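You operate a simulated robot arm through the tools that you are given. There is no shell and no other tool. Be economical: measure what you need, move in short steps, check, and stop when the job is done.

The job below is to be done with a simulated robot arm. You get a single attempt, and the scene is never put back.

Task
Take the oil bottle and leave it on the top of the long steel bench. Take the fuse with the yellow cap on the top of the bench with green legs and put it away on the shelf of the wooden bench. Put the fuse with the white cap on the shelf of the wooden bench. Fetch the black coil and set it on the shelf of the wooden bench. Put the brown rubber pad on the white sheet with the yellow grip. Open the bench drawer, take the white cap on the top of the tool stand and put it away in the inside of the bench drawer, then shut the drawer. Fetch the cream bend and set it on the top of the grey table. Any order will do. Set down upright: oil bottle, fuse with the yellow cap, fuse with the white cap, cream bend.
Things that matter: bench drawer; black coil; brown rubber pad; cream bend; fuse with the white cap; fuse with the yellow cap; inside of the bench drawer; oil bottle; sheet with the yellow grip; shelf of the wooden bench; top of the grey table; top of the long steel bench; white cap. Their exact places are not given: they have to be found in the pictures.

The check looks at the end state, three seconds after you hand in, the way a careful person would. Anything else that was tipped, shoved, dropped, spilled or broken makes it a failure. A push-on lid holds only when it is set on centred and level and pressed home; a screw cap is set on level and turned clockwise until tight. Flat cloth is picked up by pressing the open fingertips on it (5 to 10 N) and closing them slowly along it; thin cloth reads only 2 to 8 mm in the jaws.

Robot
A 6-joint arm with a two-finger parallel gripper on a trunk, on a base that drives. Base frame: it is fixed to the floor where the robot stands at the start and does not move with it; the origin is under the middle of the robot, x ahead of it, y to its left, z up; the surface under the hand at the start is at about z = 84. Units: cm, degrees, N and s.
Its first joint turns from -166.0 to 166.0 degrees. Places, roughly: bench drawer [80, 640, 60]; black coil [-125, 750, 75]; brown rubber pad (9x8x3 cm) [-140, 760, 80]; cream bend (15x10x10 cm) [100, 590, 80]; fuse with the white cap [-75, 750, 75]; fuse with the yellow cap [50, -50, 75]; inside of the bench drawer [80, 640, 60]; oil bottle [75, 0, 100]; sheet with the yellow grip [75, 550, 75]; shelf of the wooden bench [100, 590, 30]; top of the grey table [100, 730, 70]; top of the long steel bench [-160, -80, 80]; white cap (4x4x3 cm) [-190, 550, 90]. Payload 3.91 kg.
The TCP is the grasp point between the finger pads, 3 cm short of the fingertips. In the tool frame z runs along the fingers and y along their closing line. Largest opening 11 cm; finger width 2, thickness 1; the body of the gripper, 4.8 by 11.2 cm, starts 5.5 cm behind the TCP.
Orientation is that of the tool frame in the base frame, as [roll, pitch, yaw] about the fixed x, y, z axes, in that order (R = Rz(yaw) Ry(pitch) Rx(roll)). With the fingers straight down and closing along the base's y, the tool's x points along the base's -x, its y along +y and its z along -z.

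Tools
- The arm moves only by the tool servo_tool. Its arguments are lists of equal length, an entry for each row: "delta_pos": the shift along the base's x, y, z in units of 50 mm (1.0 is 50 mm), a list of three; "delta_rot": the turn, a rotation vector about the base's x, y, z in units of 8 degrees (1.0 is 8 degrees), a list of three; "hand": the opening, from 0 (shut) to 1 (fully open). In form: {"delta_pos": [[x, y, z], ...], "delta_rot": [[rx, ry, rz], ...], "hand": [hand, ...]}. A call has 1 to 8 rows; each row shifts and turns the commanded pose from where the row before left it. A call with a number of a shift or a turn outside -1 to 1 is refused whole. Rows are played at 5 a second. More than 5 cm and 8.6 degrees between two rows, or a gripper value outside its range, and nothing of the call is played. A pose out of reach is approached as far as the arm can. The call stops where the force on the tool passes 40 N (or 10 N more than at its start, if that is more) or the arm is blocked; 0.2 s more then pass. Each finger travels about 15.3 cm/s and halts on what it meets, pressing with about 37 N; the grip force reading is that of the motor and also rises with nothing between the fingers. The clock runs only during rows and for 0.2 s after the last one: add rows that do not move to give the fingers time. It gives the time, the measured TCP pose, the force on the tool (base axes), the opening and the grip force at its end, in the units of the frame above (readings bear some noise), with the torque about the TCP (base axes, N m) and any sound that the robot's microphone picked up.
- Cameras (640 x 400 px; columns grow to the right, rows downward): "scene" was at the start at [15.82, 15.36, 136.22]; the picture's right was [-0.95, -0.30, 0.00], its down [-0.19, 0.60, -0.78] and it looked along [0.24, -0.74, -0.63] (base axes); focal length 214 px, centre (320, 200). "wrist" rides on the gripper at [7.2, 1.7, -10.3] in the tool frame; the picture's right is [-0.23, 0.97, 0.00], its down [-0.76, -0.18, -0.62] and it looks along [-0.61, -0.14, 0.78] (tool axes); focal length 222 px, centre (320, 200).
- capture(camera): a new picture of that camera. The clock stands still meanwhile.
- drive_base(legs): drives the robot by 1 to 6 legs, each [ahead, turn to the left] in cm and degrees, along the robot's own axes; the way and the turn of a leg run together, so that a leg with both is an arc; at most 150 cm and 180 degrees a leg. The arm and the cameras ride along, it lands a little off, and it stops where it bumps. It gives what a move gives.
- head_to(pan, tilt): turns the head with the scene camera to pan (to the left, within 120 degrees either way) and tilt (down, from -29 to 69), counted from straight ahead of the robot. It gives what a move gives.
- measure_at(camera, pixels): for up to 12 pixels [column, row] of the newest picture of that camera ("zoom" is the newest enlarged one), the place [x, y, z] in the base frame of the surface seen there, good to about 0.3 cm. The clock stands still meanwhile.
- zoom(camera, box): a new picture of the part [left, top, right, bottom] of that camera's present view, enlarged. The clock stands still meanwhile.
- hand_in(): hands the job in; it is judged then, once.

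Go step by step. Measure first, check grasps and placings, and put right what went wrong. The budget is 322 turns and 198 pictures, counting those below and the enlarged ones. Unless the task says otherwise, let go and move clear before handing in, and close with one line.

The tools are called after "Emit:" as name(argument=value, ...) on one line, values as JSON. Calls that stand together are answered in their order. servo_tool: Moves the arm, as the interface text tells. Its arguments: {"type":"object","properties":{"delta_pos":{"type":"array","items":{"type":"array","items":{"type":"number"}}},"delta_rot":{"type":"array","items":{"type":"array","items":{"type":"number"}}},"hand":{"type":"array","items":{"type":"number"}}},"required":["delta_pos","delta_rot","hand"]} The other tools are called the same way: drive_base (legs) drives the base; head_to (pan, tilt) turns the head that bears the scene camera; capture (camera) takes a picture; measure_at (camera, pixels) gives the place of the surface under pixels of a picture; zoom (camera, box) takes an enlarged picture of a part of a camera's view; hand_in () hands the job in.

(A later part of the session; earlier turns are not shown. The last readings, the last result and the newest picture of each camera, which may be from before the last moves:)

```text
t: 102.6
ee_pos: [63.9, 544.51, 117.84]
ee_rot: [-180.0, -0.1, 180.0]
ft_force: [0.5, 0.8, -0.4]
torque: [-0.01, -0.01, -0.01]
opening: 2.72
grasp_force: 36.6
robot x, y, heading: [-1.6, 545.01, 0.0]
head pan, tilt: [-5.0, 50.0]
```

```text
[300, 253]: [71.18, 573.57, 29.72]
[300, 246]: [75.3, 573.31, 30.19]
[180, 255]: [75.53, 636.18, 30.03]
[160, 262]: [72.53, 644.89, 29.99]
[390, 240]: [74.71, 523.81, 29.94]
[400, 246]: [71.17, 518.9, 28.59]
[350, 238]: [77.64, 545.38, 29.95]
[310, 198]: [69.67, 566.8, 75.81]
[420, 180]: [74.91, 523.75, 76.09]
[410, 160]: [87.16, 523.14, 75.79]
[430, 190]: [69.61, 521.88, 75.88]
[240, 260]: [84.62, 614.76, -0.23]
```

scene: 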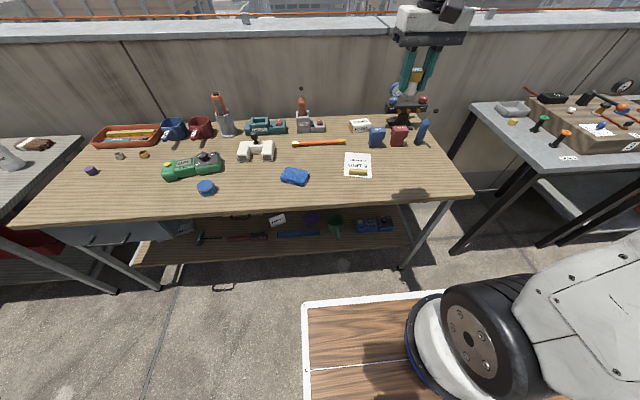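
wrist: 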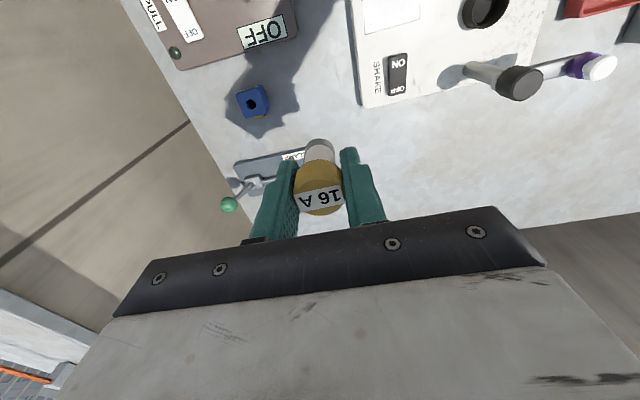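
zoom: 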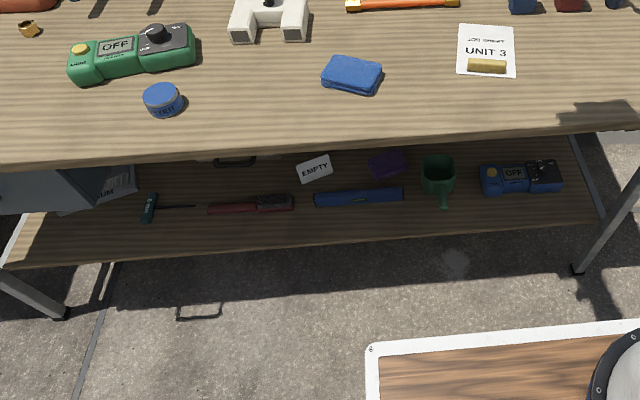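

A free top spot is (73.5, 547) and the shelf's front strip x 71–78 is free around y 560. I lower the fuse there on the top.

Emit:
servo_tool(delta_pos=[[0.9, 0.25, 0], [0.9, 0.25, -0.3], [0, 0, -0.9], [0, 0, -0.9], [0, 0, -0.9], [0, 0, -0.9], [0, 0, -0.9], [0, 0, -0.9]], delta_rot=[[0, 0, 0], [0, 0, 0], [0, 0, 0], [0, 0, 0], [0, 0, 0], [0, 0, 0], [0, 0, 0], [0, 0, 0]], hand=[0.15, 0.15, 0.15, 0.15, 0.15, 0.15, 0.15, 0.15])

Emit:
servo_tool(delta_pos=[[0, 0, -0.9], [0, 0, -0.5], [0, 0, -0.1], [0, 0, 0], [0, 0, 0]], delta_rot=[[0, 0, 0], [0, 0, 0], [0, 0, 0], [0, 0, 0], [0, 0, 0]], hand=[0.15, 0.15, 0.15, 0.15, 0.15])

```text
t: 104.4
ee_pos: [73.02, 546.99, 89.59]
ee_rot: [-179.9, 0.2, 180.0]
ft_force: [-0.8, 0.4, -0.2]
torque: [0.0, -0.04, 0.01]
opening: 2.71
grasp_force: 36.9
robot x, y, heading: [-1.47, 545.0, -0.1]
head pan, tilt: [-5.0, 50.0]
```

```text
t: 105.6
ee_pos: [72.93, 546.94, 82.03]
ee_rot: [-180.0, 0.0, -180.0]
ft_force: [0.2, 0.5, 0.0]
torque: [0.01, 0.03, 0.01]
opening: 2.75
grasp_force: 36.8
robot x, y, heading: [-1.69, 545.07, 0.1]
head pan, tilt: [-5.0, 50.0]
```

Emit:
servo_tool(delta_pos=[[0, 0, -0.14], [0, 0, -0.1], [0, 0, -0.06], [0, 0, -0.03], [0, 0, 0]], delta_rot=[[0, 0, 0], [0, 0, 0], [0, 0, 0], [0, 0, 0], [0, 0, 0]], hand=[0.15, 0.15, 0.15, 0.15, 0.15])

```text
t: 106.8
ee_pos: [72.88, 547.11, 80.28]
ee_rot: [-179.9, 0.2, -180.0]
ft_force: [-3.0, -0.9, 34.8]
torque: [-0.02, 0.0, -0.05]
opening: 2.72
grasp_force: 37.2
robot x, y, heading: [-1.54, 544.87, 0.2]
head pan, tilt: [-5.0, 50.0]
```

It has landed (35 N up); I ease off a little, open and rise.

Emit:
servo_tool(delta_pos=[[0, 0, 0.03], [0, 0, 0], [0, 0, 0], [0, 0, 0], [0, 0, 0]], delta_rot=[[0, 0, 0], [0, 0, 0], [0, 0, 0], [0, 0, 0], [0, 0, 0]], hand=[0.15, 0.3, 0.4, 0.55, 0.6])

Emit:
servo_tool(delta_pos=[[0, 0, 0.5], [0, 0, 0.9], [0, 0, 0.9], [-0.5, 0, 0.5], [0, 0, 0]], delta_rot=[[0, 0, 0], [0, 0, 0], [0, 0, 0], [0, 0, 0], [0, 0, 0]], hand=[0.65, 0.65, 0.65, 0.65, 0.65])

Emit:
capture(camera="wrist")

```text
t: 108.0
ee_pos: [72.85, 546.99, 80.26]
ee_rot: [180.0, 0.1, 180.0]
ft_force: [0.3, -0.1, -0.1]
torque: [-0.01, -0.01, -0.02]
opening: 6.63
grasp_force: 0.1
robot x, y, heading: [-1.9, 544.77, -0.1]
head pan, tilt: [-5.0, 50.0]
```

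```text
t: 109.2
ee_pos: [70.37, 547.27, 94.13]
ee_rot: [179.9, 0.0, 179.9]
ft_force: [-0.4, 0.1, -0.4]
torque: [-0.01, 0.03, -0.02]
opening: 7.12
grasp_force: 0.0
robot x, y, heading: [-1.63, 544.55, -0.0]
head pan, tilt: [-5.0, 50.0]
```

```text
164 pictures are left
```

wrist: 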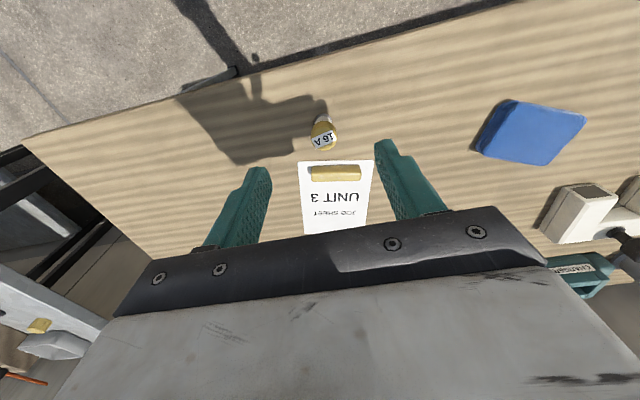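

The fuse stands at (72.9, 547). I pull back and tilt the tool 45° so the fingers point forward and down.

Emit:
servo_tool(delta_pos=[[-0.6, 0, 0], [-0.6, 0, 0], [0, 0, 0], [0, 0, 0], [0, 0, -0.3], [0, 0, -0.4], [0, 0, -0.3], [0, 0, 0]], delta_rot=[[0, -0.9, 0], [0, -0.95, 0], [0, -0.95, 0], [0, -0.95, 0], [0, -0.95, 0], [0, -0.93, 0], [0, 0, 0], [0, 0, 0]], hand=[0.65, 0.65, 0.65, 0.65, 0.65, 0.65, 0.65, 0.65])

Emit:
capture(camera="wrist")

Emit:
capture(camera="scene")

```text
t: 111.0
ee_pos: [64.88, 546.13, 91.61]
ee_rot: [-176.5, 33.7, 180.0]
ft_force: [0.2, 0.1, 0.3]
torque: [0.01, -0.02, 0.0]
opening: 7.15
grasp_force: 0.0
out of reach, approached as far as the arm can: row 5, 6
robot x, y, heading: [-1.53, 544.53, 0.1]
head pan, tilt: [-5.0, 50.0]
```

```text
163 pictures are left
```

wrist: 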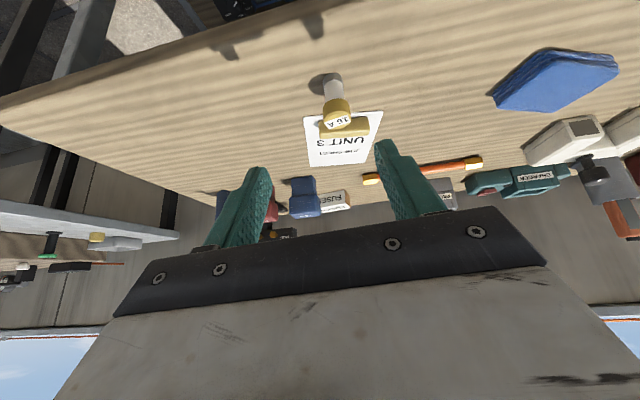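

```text
162 pictures are left
```

scene: 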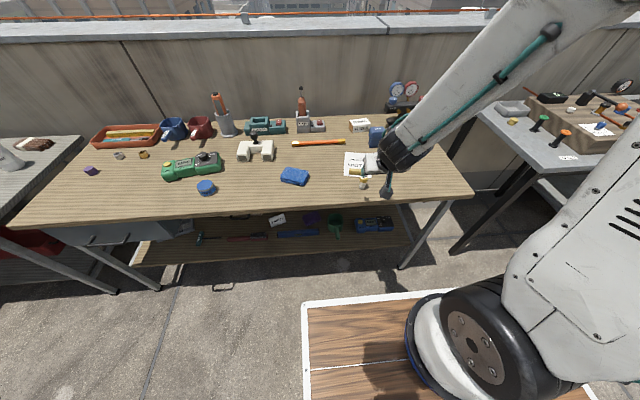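

The tilt stalled at 34° because the arm is folded too close; I back off 14 cm to gain room.

Emit:
drive_base(legs=[[-14, 0]])

Emit:
servo_tool(delta_pos=[[0, 0, 0], [0, 0, 0], [0, 0, 0]], delta_rot=[[0, -0.7, 0], [0, -0.7, 0], [0, 0, 0]], hand=[0.65, 0.65, 0.65])

```text
t: 112.3
ee_pos: [50.59, 546.26, 91.7]
ee_rot: [-176.5, 33.8, -179.9]
ft_force: [-0.1, -1.0, -0.7]
torque: [0.02, 0.05, 0.0]
opening: 7.15
grasp_force: 0.0
robot x, y, heading: [-15.69, 544.69, 0.2]
head pan, tilt: [-5.0, 50.0]
```

```text
t: 113.1
ee_pos: [53.63, 546.89, 92.25]
ee_rot: [-176.5, 44.9, -179.9]
ft_force: [0.1, 0.7, 0.3]
torque: [0.02, 0.05, -0.01]
opening: 7.14
grasp_force: 0.0
out of reach, approached as far as the arm can: row 1, 2
robot x, y, heading: [-16.0, 544.74, 0.0]
head pan, tilt: [-5.0, 50.0]
```

Tilt is now 45° with a 3.5° roll error; I go to the pre-grasp point (64.4, 547, 88.8) and correct the roll.

Emit:
servo_tool(delta_pos=[[0.7, 0, 0], [0.7, 0, -0.2], [0.7, 0, -0.4], [0, 0, 0], [0, 0, 0]], delta_rot=[[0, 0, 0], [0.31, 0, 0.31], [0, 0, 0], [0, 0, 0], [0, 0, 0]], hand=[0.65, 0.65, 0.65, 0.65, 0.65])

Emit:
capture(camera="wrist")

```text
t: 114.3
ee_pos: [64.07, 546.85, 89.18]
ee_rot: [-179.6, 44.9, -179.9]
ft_force: [0.2, -0.2, -0.7]
torque: [0.02, -0.01, -0.01]
opening: 7.14
grasp_force: 0.1
robot x, y, heading: [-15.74, 544.51, 0.3]
head pan, tilt: [-5.0, 50.0]
```

```text
161 pictures are left
```

wrist: 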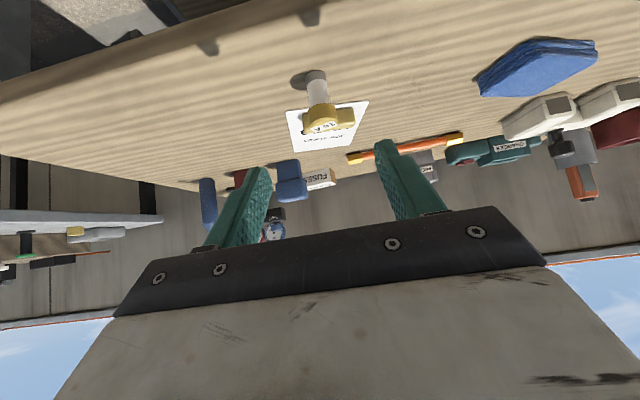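

Aligned; I advance along the tool axis and close on the cap.

Emit:
servo_tool(delta_pos=[[0.6, 0, -0.6], [0.6, 0, -0.6], [0.58, 0, -0.58], [0, 0.02, 0], [0, 0, 0], [0, 0, 0], [0, 0, 0], [0, 0, 0]], delta_rot=[[0, 0, 0], [0, 0, 0], [0, 0, 0], [0, 0, 0], [0, 0, 0], [0, 0, 0], [0, 0, 0], [0, 0, 0]], hand=[0.65, 0.65, 0.65, 0.65, 0.65, 0.45, 0.3, 0.15])

Emit:
servo_tool(delta_pos=[[0, 0, 0], [0, 0, 0]], delta_rot=[[0, 0, 0], [0, 0, 0]], hand=[0.15, 0.15])

Emit:
capture(camera="wrist")

```text
t: 116.1
ee_pos: [72.92, 548.67, 80.15]
ee_rot: [-179.5, 44.9, -179.8]
ft_force: [0.5, 0.2, -1.2]
torque: [-0.01, 0.04, 0.02]
opening: 2.9
grasp_force: 36.6
out of reach, approached as far as the arm can: row 2, 3
robot x, y, heading: [-15.71, 544.77, 0.3]
head pan, tilt: [-5.0, 50.0]
```

```text
t: 116.7
ee_pos: [72.79, 548.75, 80.16]
ee_rot: [-179.5, 44.9, -179.8]
ft_force: [-0.3, -0.1, -0.8]
torque: [0.01, -0.03, 0.0]
opening: 2.88
grasp_force: 37.2
robot x, y, heading: [-15.91, 544.51, 0.1]
head pan, tilt: [-5.0, 50.0]
```

```text
160 pictures are left
```

wrist: 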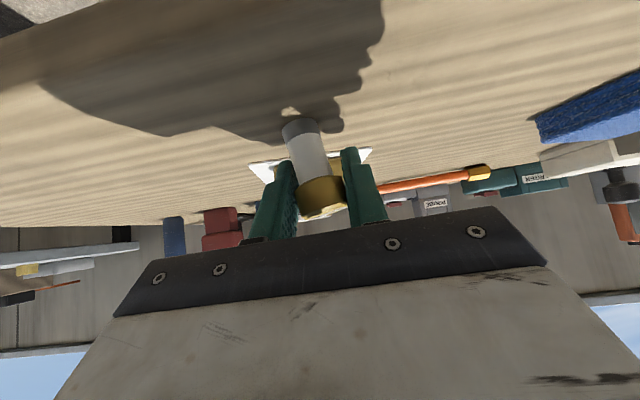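

It gripped at 2.9 cm but the arm drifted 1.7 cm in y; I lift slightly and check whether the fuse is upright.

Emit:
servo_tool(delta_pos=[[0, 0, 0.3], [0, 0, 0.6], [0, 0, 0], [0, 0, 0]], delta_rot=[[0, 0, 0], [0, 0, 0], [0, 0, 0], [0, 0, 0]], hand=[0.15, 0.15, 0.15, 0.15])

Emit:
zoom(camera="scene", box=[300, 100, 480, 240])

Emit:
zoom(camera="wrist", box=[220, 80, 420, 230])

```text
t: 117.7
ee_pos: [72.72, 548.74, 84.71]
ee_rot: [-180.0, 45.0, -180.0]
ft_force: [0.3, 0.0, 0.2]
torque: [-0.02, 0.0, 0.02]
opening: 2.7
grasp_force: 36.3
robot x, y, heading: [-16.31, 544.56, -0.1]
head pan, tilt: [-5.0, 50.0]
```

```text
2.86 times, centred on (390, 170) of scene
```

zoom: 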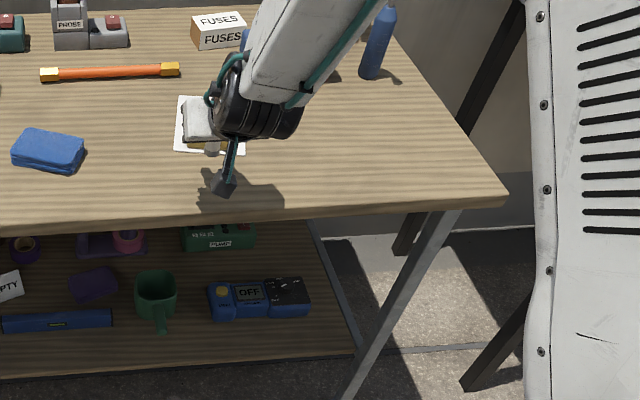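

```text
2.67 times, centred on (320, 155) of wrist
```

zoom: 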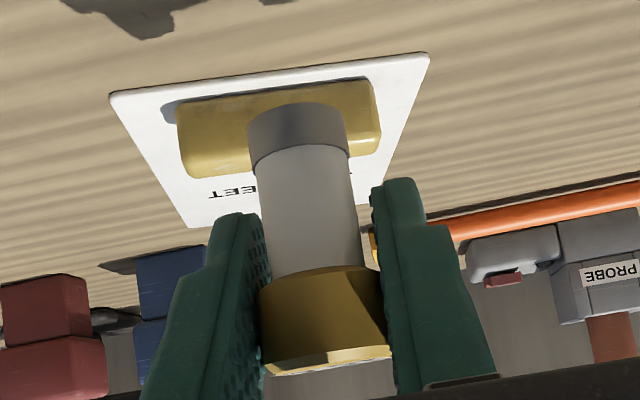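

The fuse hangs upright in the tilted grip. I measure the shelf spots in front of the level and cup.

Emit:
measure_at(camera="zoom", pixels=[[0, 0]])

Emit:
capture(camera="scene")

Emit:
measure_at(camera="scene", pixels=[[324, 224], [340, 224], [346, 216], [312, 216], [335, 228], [290, 221], [260, 222], [240, 216], [270, 228], [220, 224], [390, 215], [375, 222]])

```text
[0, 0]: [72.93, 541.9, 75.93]
```

```text
157 pictures are left
```

scene: 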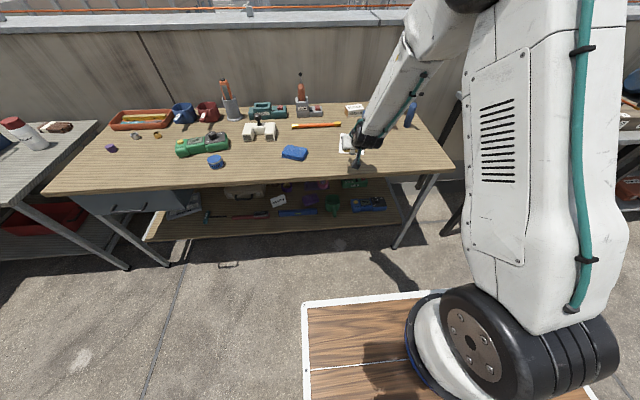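

```text
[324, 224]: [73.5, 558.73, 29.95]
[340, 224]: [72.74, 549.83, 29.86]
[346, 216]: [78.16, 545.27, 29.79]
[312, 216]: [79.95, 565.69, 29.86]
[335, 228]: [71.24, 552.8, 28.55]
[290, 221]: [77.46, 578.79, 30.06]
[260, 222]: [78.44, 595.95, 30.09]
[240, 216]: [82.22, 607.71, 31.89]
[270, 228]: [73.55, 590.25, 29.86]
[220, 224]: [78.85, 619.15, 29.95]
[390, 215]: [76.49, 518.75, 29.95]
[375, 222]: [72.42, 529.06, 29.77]
```

I back out from over the top, then descend in front of the bench, checking on the way.

Emit:
servo_tool(delta_pos=[[-0.9, 0, 0.2], [-0.9, 0, 0], [-0.9, 0.3, 0], [-0.6, 0.3, 0], [0, 0.4, -0.6], [0, 0.3, -0.9], [0, 0, 0]], delta_rot=[[0, 0, 0], [0, 0, 0], [0, 0, 0], [0, 0, 0], [0, 0, 0], [0, 0, 0], [0, 0, 0]], hand=[0.15, 0.15, 0.15, 0.15, 0.15, 0.15, 0.15])

Emit:
servo_tool(delta_pos=[[0, 0, -0.9], [0, 0, -0.9], [0, 0, -0.9], [0, 0, -0.9], [0, 0, -0.9], [0, 0, -0.9], [0, 0, 0]], delta_rot=[[0, 0, 0], [0, 0, 0], [0, 0, 0], [0, 0, 0], [0, 0, 0], [0, 0, 0], [0, 0, 0]], hand=[0.15, 0.15, 0.15, 0.15, 0.15, 0.15, 0.15])

```text
t: 119.3
ee_pos: [56.76, 555.69, 79.11]
ee_rot: [-178.3, 44.6, -179.1]
ft_force: [1.0, -0.1, 0.6]
torque: [-0.03, 0.0, 0.0]
opening: 2.68
grasp_force: 36.8
out of reach, approached as far as the arm can: row 6
robot x, y, heading: [-16.21, 544.11, 0.1]
head pan, tilt: [-5.0, 50.0]
```

```text
t: 120.9
ee_pos: [66.54, 562.37, 60.16]
ee_rot: [-177.3, 44.4, -178.2]
ft_force: [0.2, -0.6, -1.4]
torque: [-0.03, 0.03, -0.01]
opening: 2.69
grasp_force: 37.0
out of reach, approached as far as the arm can: row 1, 2, 3, 4, 5, 6
robot x, y, heading: [-15.62, 544.52, 0.5]
head pan, tilt: [-5.0, 50.0]
```

The 45° pose needs a larger radius when low. I'll back the base off, set the arm out at radius ~98 and z≈42, and then drive in.

Emit:
drive_base(legs=[[-30, 0]])

Emit:
servo_tool(delta_pos=[[0.8, -0.5, 0], [0.8, -0.5, 0], [0.8, -0.4, -0.2], [0.7, 0, -0.4], [0, 0, -0.9], [0, 0, -0.9], [0, 0, 0]], delta_rot=[[0, 0, 0], [0, 0, 0], [0, 0, 0], [0, 0, 0], [0, 0, 0], [0, 0, 0], [0, 0, 0]], hand=[0.15, 0.15, 0.15, 0.15, 0.15, 0.15, 0.15])

```text
t: 123.0
ee_pos: [35.77, 561.88, 60.22]
ee_rot: [-177.4, 44.3, -178.7]
ft_force: [0.2, -0.3, -0.8]
torque: [-0.05, -0.04, -0.01]
opening: 2.71
grasp_force: 36.5
robot x, y, heading: [-46.6, 544.99, -0.3]
head pan, tilt: [-5.0, 50.0]
```

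```text
t: 124.6
ee_pos: [51.4, 554.86, 48.17]
ee_rot: [-177.4, 44.4, -178.7]
ft_force: [0.4, 0.7, -1.1]
torque: [0.03, 0.0, 0.01]
opening: 2.69
grasp_force: 37.0
robot x, y, heading: [-46.44, 544.8, -0.3]
head pan, tilt: [-5.0, 50.0]
```

Now at radius 98 it obeys. I straighten the roll and lower to z≈40.

Emit:
servo_tool(delta_pos=[[0, 0.2, 0], [0, 0.2, -0.8], [0, 0, -0.8], [0, 0, 0], [0, 0, 0]], delta_rot=[[0.2, 0.06, 0.05], [0, 0, 0], [0, 0, 0], [0, 0, 0], [0, 0, 0]], hand=[0.15, 0.15, 0.15, 0.15, 0.15])

Emit:
capture(camera="wrist")

Emit:
capture(camera="scene")

```text
t: 125.8
ee_pos: [51.14, 556.89, 40.32]
ee_rot: [-179.5, 44.0, -179.8]
ft_force: [-0.4, 0.0, 0.2]
torque: [0.0, -0.02, -0.03]
opening: 2.7
grasp_force: 36.9
robot x, y, heading: [-46.63, 544.67, -0.3]
head pan, tilt: [-5.0, 50.0]
```

```text
156 pictures are left
```

wrist: 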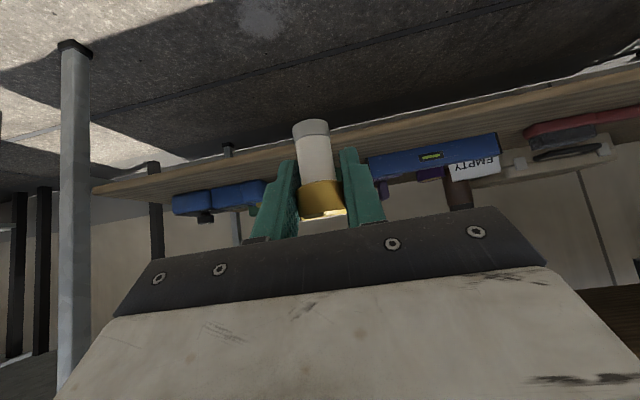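

```text
155 pictures are left
```

scene: 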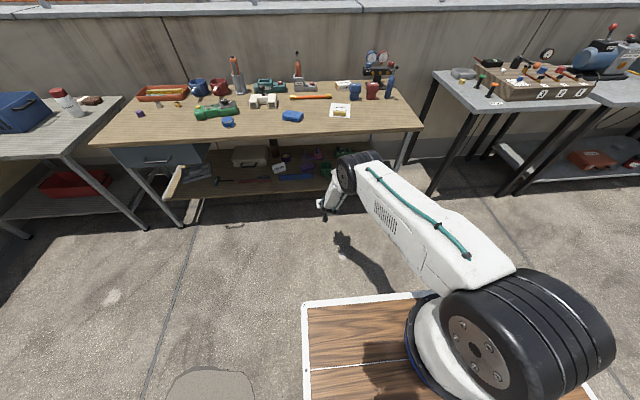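

I check how far forward and high the wrist parts stand before driving 24 cm in.

Emit:
measure_at(camera="scene", pixels=[[370, 155], [358, 152], [345, 160], [345, 180], [350, 195], [335, 200], [378, 160], [400, 185], [332, 175]])

Emit:
zoom(camera="scene", box=[270, 100, 430, 240])

```text
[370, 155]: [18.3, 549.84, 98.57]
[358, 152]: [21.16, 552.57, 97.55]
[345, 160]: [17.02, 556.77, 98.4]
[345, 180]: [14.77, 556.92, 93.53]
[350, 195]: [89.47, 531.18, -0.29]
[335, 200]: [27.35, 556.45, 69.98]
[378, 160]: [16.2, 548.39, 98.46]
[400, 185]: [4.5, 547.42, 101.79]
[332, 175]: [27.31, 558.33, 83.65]
```

```text
2.86 times, centred on (350, 170) of scene
```

zoom: 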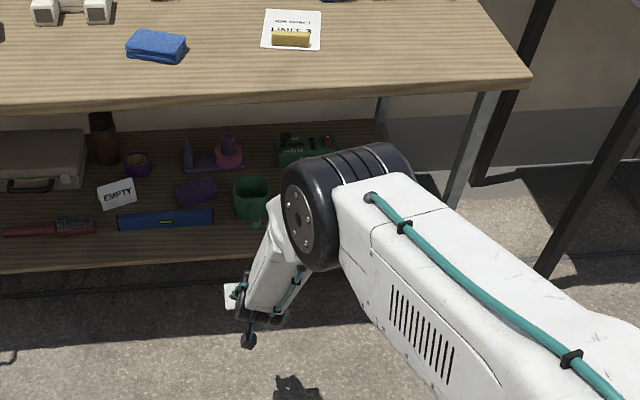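

Elbow and forearm stay well short of the bench edge at x 66; I drive in 24 cm.

Emit:
drive_base(legs=[[24, 0]])

Emit:
capture(camera="wrist")

```text
t: 127.6
ee_pos: [75.16, 556.87, 40.15]
ee_rot: [-179.6, 44.0, -179.8]
ft_force: [-0.2, 0.0, -0.7]
torque: [-0.02, 0.01, 0.01]
opening: 2.7
grasp_force: 36.3
robot x, y, heading: [-23.18, 544.7, -0.3]
head pan, tilt: [-5.0, 50.0]
```

```text
153 pictures are left
```

wrist: 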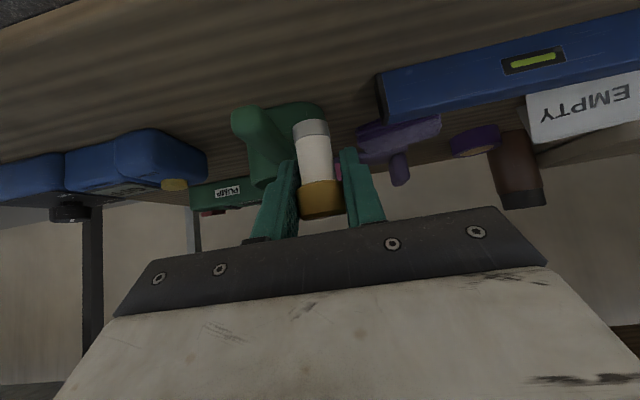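

The spot below is free of mug and level; I lower to contact.

Emit:
servo_tool(delta_pos=[[0, 0, -0.5], [0, 0, -0.4], [0, 0, -0.1], [0, 0, 0], [0, 0, 0]], delta_rot=[[0, 0, 0], [0, 0, 0], [0, 0, 0], [0, 0, 0], [0, 0, 0]], hand=[0.15, 0.15, 0.15, 0.15, 0.15])

Emit:
servo_tool(delta_pos=[[0, 0, -0.06], [0, 0, -0.05], [0, 0, -0.04], [0, 0, 0]], delta_rot=[[0, 0, 0], [0, 0, 0], [0, 0, 0], [0, 0, 0]], hand=[0.15, 0.15, 0.15, 0.15])

```text
t: 128.8
ee_pos: [75.07, 557.13, 35.34]
ee_rot: [-179.5, 43.9, -179.9]
ft_force: [-0.4, -0.3, -1.6]
torque: [0.03, -0.01, 0.0]
opening: 2.7
grasp_force: 37.1
robot x, y, heading: [-22.72, 544.71, -0.3]
head pan, tilt: [-5.0, 50.0]
```

```text
t: 129.8
ee_pos: [75.05, 557.06, 34.52]
ee_rot: [-179.5, 44.0, -179.9]
ft_force: [0.1, -0.3, -0.7]
torque: [0.02, -0.01, 0.0]
opening: 2.71
grasp_force: 36.3
robot x, y, heading: [-22.7, 544.66, -0.2]
head pan, tilt: [-5.0, 50.0]
```

Emit:
servo_tool(delta_pos=[[0, 0, -0.04], [0, 0, -0.03], [0, 0, 0]], delta_rot=[[0, 0, 0], [0, 0, 0], [0, 0, 0]], hand=[0.15, 0.15, 0.15])

Emit:
zoom(camera="wrist", box=[220, 80, 420, 230])

```text
t: 130.6
ee_pos: [75.03, 556.89, 34.06]
ee_rot: [-179.5, 43.8, -179.8]
ft_force: [0.1, -0.5, 0.1]
torque: [0.0, 0.0, 0.01]
opening: 2.69
grasp_force: 37.3
robot x, y, heading: [-22.65, 544.73, -0.3]
head pan, tilt: [-5.0, 50.0]
```

```text
2.67 times, centred on (320, 155) of wrist
```

zoom: 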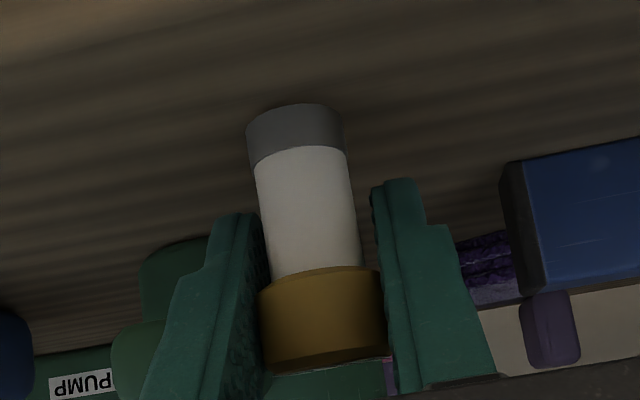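

Not quite touching yet; a few more millimetres.

Emit:
servo_tool(delta_pos=[[0, 0, -0.03], [0, 0, -0.02], [0, 0, 0]], delta_rot=[[0, 0, 0], [0, 0, 0], [0, 0, 0]], hand=[0.15, 0.15, 0.15])

```text
t: 131.4
ee_pos: [75.06, 556.99, 33.85]
ee_rot: [-179.4, 43.9, -179.8]
ft_force: [1.4, -0.7, -1.0]
torque: [0.03, 0.0, -0.01]
opening: 2.69
grasp_force: 37.0
robot x, y, heading: [-22.8, 544.66, -0.4]
head pan, tilt: [-5.0, 50.0]
```

Emit:
servo_tool(delta_pos=[[0, 0, -0.03], [0, 0, -0.02], [0, 0, 0]], delta_rot=[[0, 0, 0], [0, 0, 0], [0, 0, 0]], hand=[0.15, 0.15, 0.15])

Emit:
servo_tool(delta_pos=[[0, 0, -0.03], [0, 0, -0.02], [0, 0, 0]], delta_rot=[[0, 0, 0], [0, 0, 0], [0, 0, 0]], hand=[0.15, 0.15, 0.15])

```text
t: 132.2
ee_pos: [75.36, 557.03, 33.8]
ee_rot: [-179.6, 44.2, -179.9]
ft_force: [-1.5, -1.5, 22.7]
torque: [0.01, -0.13, 0.02]
opening: 2.71
grasp_force: 37.0
robot x, y, heading: [-22.9, 544.74, -0.4]
head pan, tilt: [-5.0, 50.0]
```

```text
t: 133.0
ee_pos: [75.41, 556.98, 33.57]
ee_rot: [-179.6, 44.3, -179.9]
ft_force: [5.7, -3.4, 33.8]
torque: [-0.05, -0.37, -0.01]
opening: 2.69
grasp_force: 37.1
robot x, y, heading: [-22.38, 544.41, -0.3]
head pan, tilt: [-5.0, 50.0]
```

Firm contact; I ease up 2 mm, open, then back out along the tool axis.

Emit:
servo_tool(delta_pos=[[0, 0, 0.04], [0, 0, 0], [0, 0, 0], [0, 0, 0], [0, 0, 0], [0, 0, 0]], delta_rot=[[0, 0, 0], [0, 0, 0], [0, 0, 0], [0, 0, 0], [0, 0, 0], [0, 0, 0]], hand=[0.15, 0.25, 0.3, 0.4, 0.55, 0.6])

Emit:
capture(camera="wrist")

```text
t: 134.4
ee_pos: [75.25, 557.07, 33.52]
ee_rot: [-179.4, 43.9, -179.9]
ft_force: [-0.1, 0.2, 0.7]
torque: [0.0, 0.0, -0.03]
opening: 6.58
grasp_force: 0.1
robot x, y, heading: [-22.98, 544.23, -0.5]
head pan, tilt: [-5.0, 50.0]
```

```text
151 pictures are left
```

wrist: 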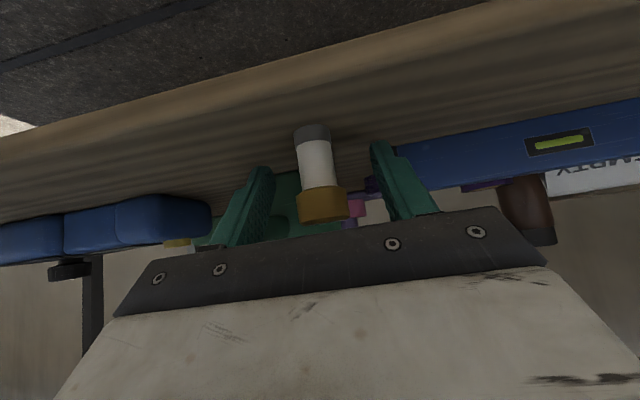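

It stands upright, free between the fingers. I back straight out with the base and look.

Emit:
drive_base(legs=[[-30, 0]])

Emit:
capture(camera="wrist")

Emit:
head_to(pan=90, tilt=20)

Emit:
capture(camera="scene")

```text
t: 136.4
ee_pos: [45.22, 556.64, 33.64]
ee_rot: [-179.6, 43.9, 179.8]
ft_force: [-0.3, -0.5, 0.1]
torque: [-0.02, 0.04, 0.03]
opening: 6.62
grasp_force: 0.1
robot x, y, heading: [-52.61, 544.82, -0.3]
head pan, tilt: [-5.0, 50.0]
```

```text
150 pictures are left
```

wrist: 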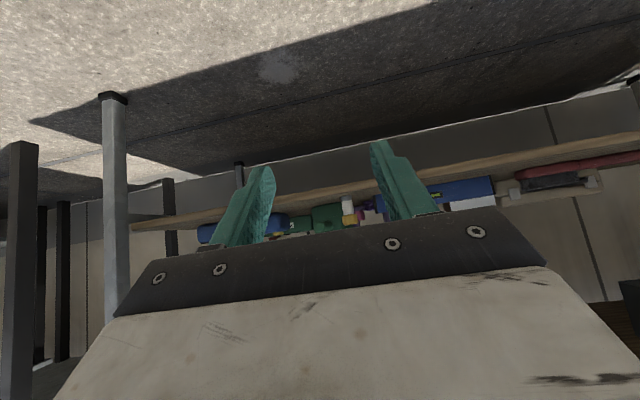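

```text
t: 138.2
ee_pos: [45.27, 556.64, 33.63]
ee_rot: [-179.6, 44.1, 179.7]
ft_force: [-0.1, -0.3, 0.3]
torque: [0.04, 0.04, 0.01]
opening: 6.6
grasp_force: 0.0
robot x, y, heading: [-52.95, 544.56, -0.9]
head pan, tilt: [90.0, 20.0]
```

```text
149 pictures are left
```

scene: 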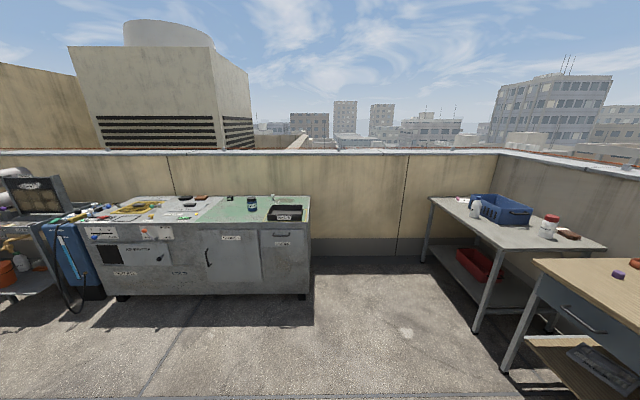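

The fuse stayed put (346,210 in the wrist view). The back bench carries the small things; I zoom on its top.

Emit:
zoom(camera="scene", box=[70, 180, 320, 250])

Emit:
measure_at(camera="scene", pixels=[[310, 222], [120, 230], [230, 198], [252, 200], [185, 203], [205, 200], [285, 215], [200, 218], [310, 295], [90, 215]])

```text
2.56 times, centred on (195, 215) of scene
```

zoom: 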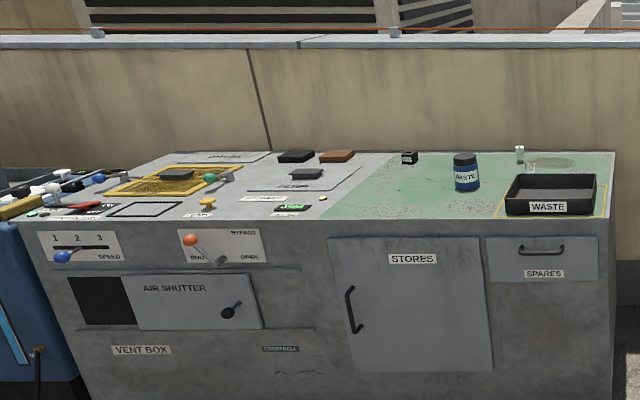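

```text
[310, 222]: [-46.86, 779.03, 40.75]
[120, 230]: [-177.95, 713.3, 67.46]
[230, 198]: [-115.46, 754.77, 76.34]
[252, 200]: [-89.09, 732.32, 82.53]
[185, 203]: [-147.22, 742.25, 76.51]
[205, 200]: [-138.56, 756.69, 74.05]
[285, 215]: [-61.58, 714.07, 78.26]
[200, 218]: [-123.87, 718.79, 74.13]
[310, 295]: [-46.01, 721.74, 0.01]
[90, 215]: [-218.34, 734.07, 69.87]
```

White-capped fuse at zoom (520,155), black coil (408,158), brown pad (337,156). I raise the arm keeping the 45° tilt.

Emit:
servo_tool(delta_pos=[[0, 0, 0.95], [0, 0, 0.95], [0, 0, 0.95], [0, 0, 0.95], [0, 0, 0.95], [0, 0, 0.95], [0, 0, 0.95], [0, 0, 0.95]], delta_rot=[[0, 0, 0], [0, 0, 0], [0, 0, 0], [0, 0, 0], [0, 0, 0], [0, 0, 0], [0, 0, 0], [0, 0, 0]], hand=[0.65, 0.65, 0.65, 0.65, 0.65, 0.65, 0.65, 0.65])

Emit:
servo_tool(delta_pos=[[-0.2, -0.4, 0.8], [-0.2, -0.4, 0.8], [-0.2, -0.4, 0.8], [-0.2, -0.4, 0.8], [-0.2, -0.4, 0.8], [0, -0.3, 0.8], [0, 0, 0.6], [0, 0, 0]], delta_rot=[[0, 0, 0], [0, 0, 0], [0, 0, 0], [0, 0, 0], [0, 0, 0], [0, 0, 0], [0, 0, 0], [0, 0, 0]], hand=[0.65, 0.65, 0.65, 0.65, 0.65, 0.65, 0.65, 0.65])

Emit:
drive_base(legs=[[0, 110], [75, 0], [0, -20]])

Emit:
head_to(pan=5, tilt=35)

Emit:
capture(camera="scene")

```text
t: 139.9
ee_pos: [44.98, 556.83, 71.85]
ee_rot: [-179.5, 43.8, 179.9]
ft_force: [-0.5, 0.1, 0.1]
torque: [-0.02, -0.01, 0.02]
opening: 7.17
grasp_force: 0.0
robot x, y, heading: [-52.64, 544.83, -0.3]
head pan, tilt: [90.0, 20.0]
```

```text
t: 141.8
ee_pos: [40.05, 545.36, 98.41]
ee_rot: [-179.6, 43.9, 179.8]
ft_force: [0.1, -0.6, -0.3]
torque: [0.01, 0.04, 0.01]
opening: 7.14
grasp_force: 0.0
robot x, y, heading: [-53.16, 545.18, -0.6]
head pan, tilt: [90.0, 20.0]
```

```text
t: 151.4
ee_pos: [-74.72, 707.79, 98.38]
ee_rot: [-179.5, 44.0, -91.4]
ft_force: [-0.4, -0.2, -0.8]
torque: [-0.03, 0.01, 0.02]
opening: 7.14
grasp_force: 0.0
robot x, y, heading: [-76.62, 614.85, 88.2]
head pan, tilt: [90.0, 20.0]
```

```text
t: 153.0
ee_pos: [-74.63, 707.79, 98.44]
ee_rot: [-179.6, 44.0, -91.4]
ft_force: [0.2, 0.6, 0.0]
torque: [-0.04, 0.01, 0.02]
opening: 7.15
grasp_force: 0.0
robot x, y, heading: [-76.63, 614.81, 88.2]
head pan, tilt: [5.0, 35.0]
```

```text
147 pictures are left
```

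scene: 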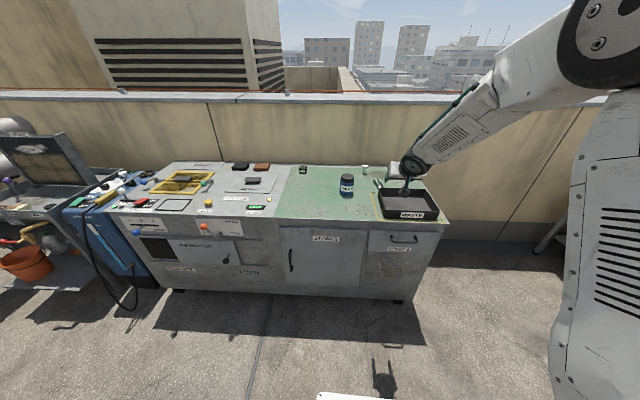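

Emit:
zoom(camera="scene", box=[280, 140, 460, 240])

Emit:
measure_at(camera="zoom", pixels=[[300, 85], [300, 100], [300, 115], [345, 120], [80, 105], [80, 95], [80, 118], [235, 140], [370, 190], [540, 290], [390, 160]])

Emit:
capture(camera="wrist")

```text
3.56 times, centred on (370, 190) of scene
```

zoom: 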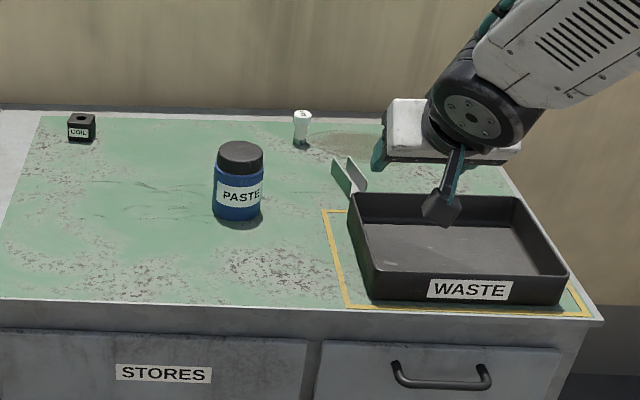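

```text
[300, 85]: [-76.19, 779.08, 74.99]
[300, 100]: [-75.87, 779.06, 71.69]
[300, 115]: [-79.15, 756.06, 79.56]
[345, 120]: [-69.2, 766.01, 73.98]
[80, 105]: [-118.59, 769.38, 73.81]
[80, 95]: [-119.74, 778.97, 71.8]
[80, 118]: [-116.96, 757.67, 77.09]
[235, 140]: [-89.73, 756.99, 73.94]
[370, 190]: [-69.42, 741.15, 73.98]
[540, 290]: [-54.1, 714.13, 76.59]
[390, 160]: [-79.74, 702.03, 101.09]
```

```text
145 pictures are left
```

wrist: 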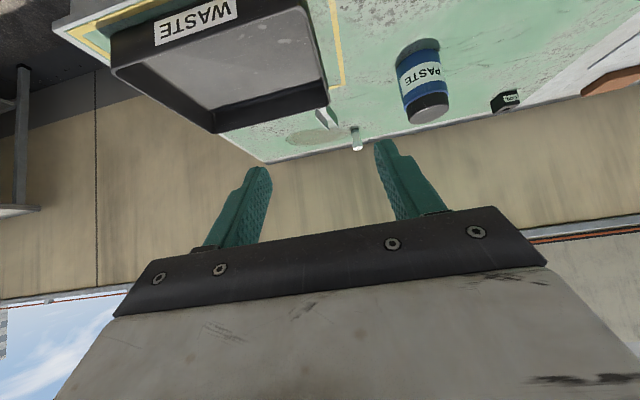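

I measure the white-capped fuse more precisely in an enlarged wrist view.

Emit:
zoom(camera="scene", box=[345, 155, 395, 200])

Emit:
measure_at(camera="zoom", pixels=[[245, 105], [245, 120], [255, 140], [250, 165], [285, 190], [350, 265], [60, 220], [330, 215]])

Emit:
measure_at(camera="wrist", pixels=[[356, 148], [355, 135], [356, 143], [330, 118], [320, 118], [420, 115], [408, 90]])

```text
8.89 times, centred on (370, 178) of scene
```

zoom: 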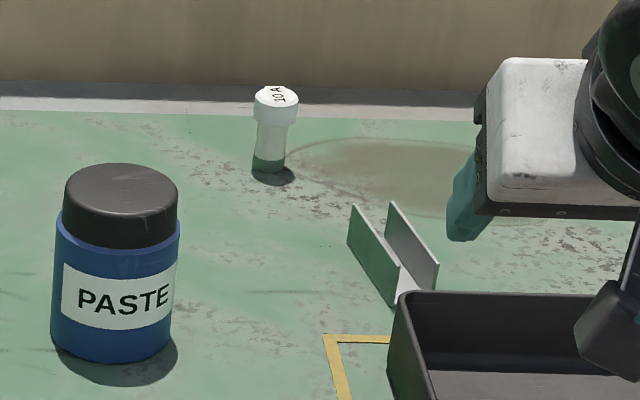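

```text
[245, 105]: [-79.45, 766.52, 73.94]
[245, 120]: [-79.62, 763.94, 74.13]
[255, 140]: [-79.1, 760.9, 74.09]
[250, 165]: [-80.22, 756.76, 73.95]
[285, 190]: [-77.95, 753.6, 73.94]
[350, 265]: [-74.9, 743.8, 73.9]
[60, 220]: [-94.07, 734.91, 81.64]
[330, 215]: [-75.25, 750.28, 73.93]
```

```text
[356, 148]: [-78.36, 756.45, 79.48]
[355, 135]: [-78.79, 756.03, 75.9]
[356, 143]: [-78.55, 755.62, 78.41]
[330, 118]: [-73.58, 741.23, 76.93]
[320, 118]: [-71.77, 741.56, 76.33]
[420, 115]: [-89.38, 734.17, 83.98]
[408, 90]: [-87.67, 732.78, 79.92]
```

Fuse centre ≈(−78.5, 757), top 79.5. I drive 45 cm closer and then line the tilted hand up behind it.

Emit:
drive_base(legs=[[45, 0]])

Emit:
servo_tool(delta_pos=[[-0.5, 0, 0], [-0.5, -0.5, 0], [0, -0.6, 0], [0, 0, -0.6], [0, 0, 0]], delta_rot=[[0, 0, 0], [0, 0, 0], [0, 0, 0], [0, 0, 0], [0, 0, 0]], hand=[0.65, 0.65, 0.65, 0.65, 0.65])

Emit:
capture(camera="wrist")

```text
t: 155.8
ee_pos: [-73.48, 753.9, 98.5]
ee_rot: [-179.4, 44.1, -91.2]
ft_force: [0.0, -0.6, -0.8]
torque: [-0.01, 0.02, 0.0]
opening: 7.18
grasp_force: 0.1
robot x, y, heading: [-74.98, 660.8, 88.4]
head pan, tilt: [5.0, 35.0]
```

```text
t: 157.0
ee_pos: [-78.77, 748.28, 95.29]
ee_rot: [-179.4, 43.9, -91.2]
ft_force: [-0.7, -0.8, -0.5]
torque: [-0.04, 0.0, 0.0]
opening: 7.17
grasp_force: 0.1
robot x, y, heading: [-74.39, 660.89, 88.3]
head pan, tilt: [5.0, 35.0]
```

```text
143 pictures are left
```

wrist: 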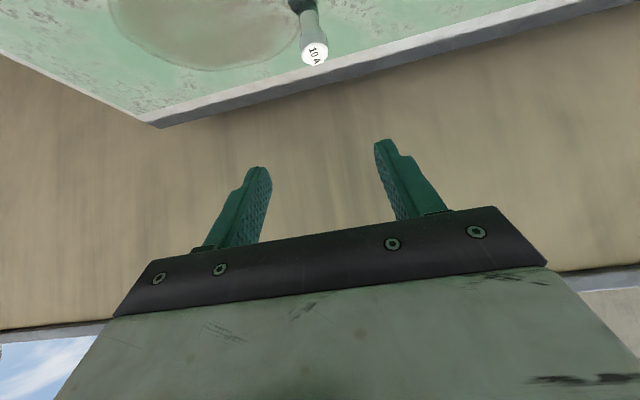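

The fuse cap is visible at (314,53); I measure it for alignment.

Emit:
measure_at(camera="wrist", pixels=[[314, 44], [314, 53], [305, 52], [325, 52], [314, 62], [310, 25]])

```text
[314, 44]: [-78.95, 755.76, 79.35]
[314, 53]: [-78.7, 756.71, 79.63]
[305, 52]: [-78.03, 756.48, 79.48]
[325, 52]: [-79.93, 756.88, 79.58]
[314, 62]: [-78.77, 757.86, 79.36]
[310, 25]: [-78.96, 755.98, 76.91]
```

Centre (−78.85, 756.8). I drop onto the approach line, then advance along the tool axis.

Emit:
servo_tool(delta_pos=[[0, -0.15, -0.7], [0, -0.15, -0.7], [0, 0, 0], [0, 0.5, -0.5], [0, 0.5, -0.5], [0, 0.5, -0.5], [0, 0.5, -0.5], [0, 0, 0]], delta_rot=[[0, 0, 0], [0, 0, 0], [0, 0, 0], [0, 0, 0], [0, 0, 0], [0, 0, 0], [0, 0, 0], [0, 0, 0]], hand=[0.65, 0.65, 0.65, 0.65, 0.65, 0.65, 0.65, 0.65])

Emit:
capture(camera="wrist")

```text
t: 158.8
ee_pos: [-78.35, 756.85, 78.44]
ee_rot: [-179.4, 44.0, -91.2]
ft_force: [-0.1, 0.1, -0.1]
torque: [-0.03, 0.01, -0.03]
opening: 7.11
grasp_force: 0.0
robot x, y, heading: [-74.94, 660.84, 88.3]
head pan, tilt: [5.0, 35.0]
```

```text
142 pictures are left
```

wrist: 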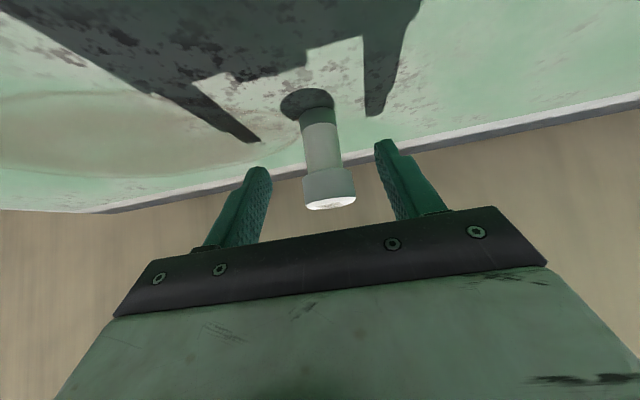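

The cap lies between the fingers; a 0.4 cm sideways trim, then close and lift.

Emit:
servo_tool(delta_pos=[[-0.08, 0, 0], [0, 0, 0], [0, 0, 0], [0, 0, 0], [0, 0, 0], [0, 0, 0], [0, 0, 0]], delta_rot=[[0, 0, 0], [0, 0, 0], [0, 0, 0], [0, 0, 0], [0, 0, 0], [0, 0, 0], [0, 0, 0]], hand=[0.65, 0.55, 0.45, 0.3, 0.15, 0.15, 0.15])

Emit:
servo_tool(delta_pos=[[0, 0, 0.2], [0, 0, 0.6], [0, 0, 0.6], [0, -0.4, 0.8], [0, -0.4, 0.8], [0, -0.4, 0.5], [0, 0, 0]], delta_rot=[[0, 0, 0], [0, 0, 0], [0, 0, 0], [0, 0, 0], [0, 0, 0], [0, 0, 0], [0, 0, 0]], hand=[0.15, 0.15, 0.15, 0.15, 0.15, 0.15, 0.15])

Emit:
capture(camera="wrist")

Emit:
zoom(camera="scene", box=[60, 140, 440, 300])

```text
t: 160.4
ee_pos: [-78.8, 756.72, 78.61]
ee_rot: [-179.5, 43.9, -91.3]
ft_force: [0.4, 0.1, 0.8]
torque: [0.02, 0.02, 0.0]
opening: 2.74
grasp_force: 36.6
robot x, y, heading: [-74.74, 660.73, 88.6]
head pan, tilt: [5.0, 35.0]
```

```text
t: 162.0
ee_pos: [-79.24, 750.77, 95.91]
ee_rot: [-179.5, 43.9, -91.3]
ft_force: [0.5, -0.1, -0.7]
torque: [0.0, 0.0, -0.01]
opening: 2.75
grasp_force: 37.0
robot x, y, heading: [-74.89, 661.15, 88.3]
head pan, tilt: [5.0, 35.0]
```

```text
141 pictures are left
```

wrist: 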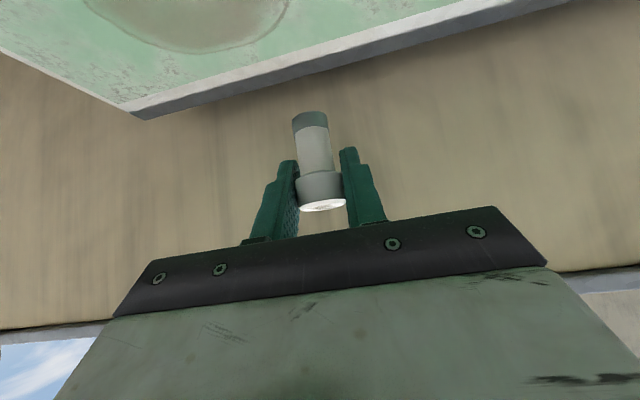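

```text
1.68 times, centred on (250, 220) of scene
```

zoom: 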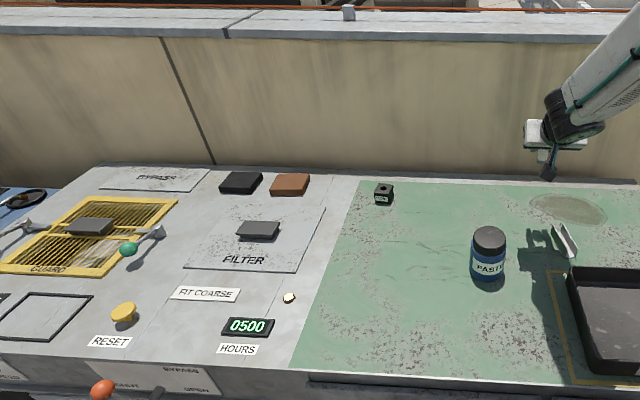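

The white-capped fuse is held upright. I back off and turn to face the shelf at y≈588.

Emit:
drive_base(legs=[[-78, 0], [0, -88]])

Emit:
servo_tool(delta_pos=[[0.5, 0, -0.7], [0.5, 0, -0.7], [0.5, 0, -0.7], [0, 0, -0.9], [0, 0, -0.9], [0, 0, -0.9], [0, 0, -0.9], [0, 0, -0.9]], delta_rot=[[0, 0, 0], [0, 0, 0], [0, 0, 0], [0, 0, 0], [0, 0, 0], [0, 0, 0], [0, 0, 0], [0, 0, 0]], hand=[0.15, 0.15, 0.15, 0.15, 0.15, 0.15, 0.15, 0.15])

```text
t: 170.0
ee_pos: [11.83, 587.65, 95.91]
ee_rot: [-179.5, 43.9, -179.5]
ft_force: [0.2, -0.5, -1.0]
torque: [-0.02, 0.02, 0.01]
opening: 2.74
grasp_force: 36.8
robot x, y, heading: [-78.31, 580.43, -0.0]
head pan, tilt: [5.0, 35.0]
```

```text
t: 171.8
ee_pos: [19.5, 588.0, 63.09]
ee_rot: [-179.5, 44.0, -179.4]
ft_force: [-0.7, -0.5, 0.4]
torque: [-0.01, 0.05, 0.01]
opening: 2.75
grasp_force: 37.4
robot x, y, heading: [-77.8, 580.47, 0.1]
head pan, tilt: [5.0, 35.0]
```

Emit:
servo_tool(delta_pos=[[0, 0, -0.9], [0, 0, -0.9], [0, 0, -0.9], [0, 0, -0.9], [0, 0, -0.8], [0, 0, 0]], delta_rot=[[0, 0, 0], [0, 0, 0], [0, 0, 0], [0, 0, 0], [0, 0, 0], [0, 0, 0]], hand=[0.15, 0.15, 0.15, 0.15, 0.15, 0.15])

Emit:
drive_base(legs=[[30, 0]])

Emit:
capture(camera="wrist")

Emit:
capture(camera="scene")

```text
t: 173.2
ee_pos: [19.42, 587.83, 41.0]
ee_rot: [-179.6, 43.9, -179.3]
ft_force: [0.5, 1.3, -0.8]
torque: [0.01, 0.03, -0.01]
opening: 2.79
grasp_force: 37.4
robot x, y, heading: [-77.47, 580.41, -0.0]
head pan, tilt: [5.0, 35.0]
```

```text
t: 175.2
ee_pos: [49.32, 587.3, 41.08]
ee_rot: [-179.5, 43.8, -179.7]
ft_force: [0.1, -0.1, -0.2]
torque: [0.01, 0.04, 0.01]
opening: 2.74
grasp_force: 36.9
robot x, y, heading: [-47.55, 580.42, -0.3]
head pan, tilt: [5.0, 35.0]
```

```text
139 pictures are left
```

wrist: 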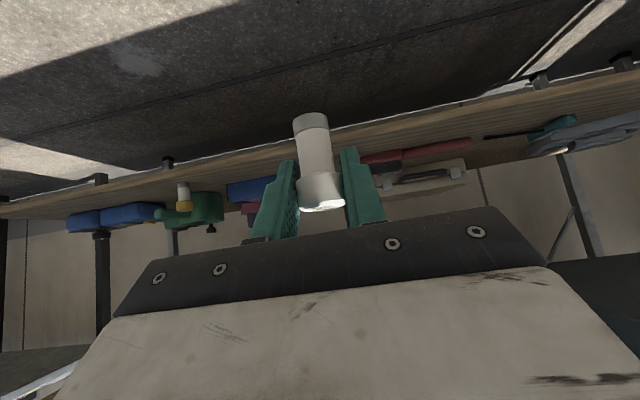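

```text
138 pictures are left
```

scene: 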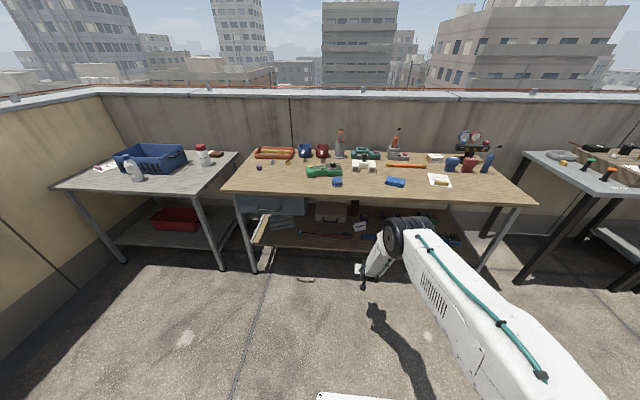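

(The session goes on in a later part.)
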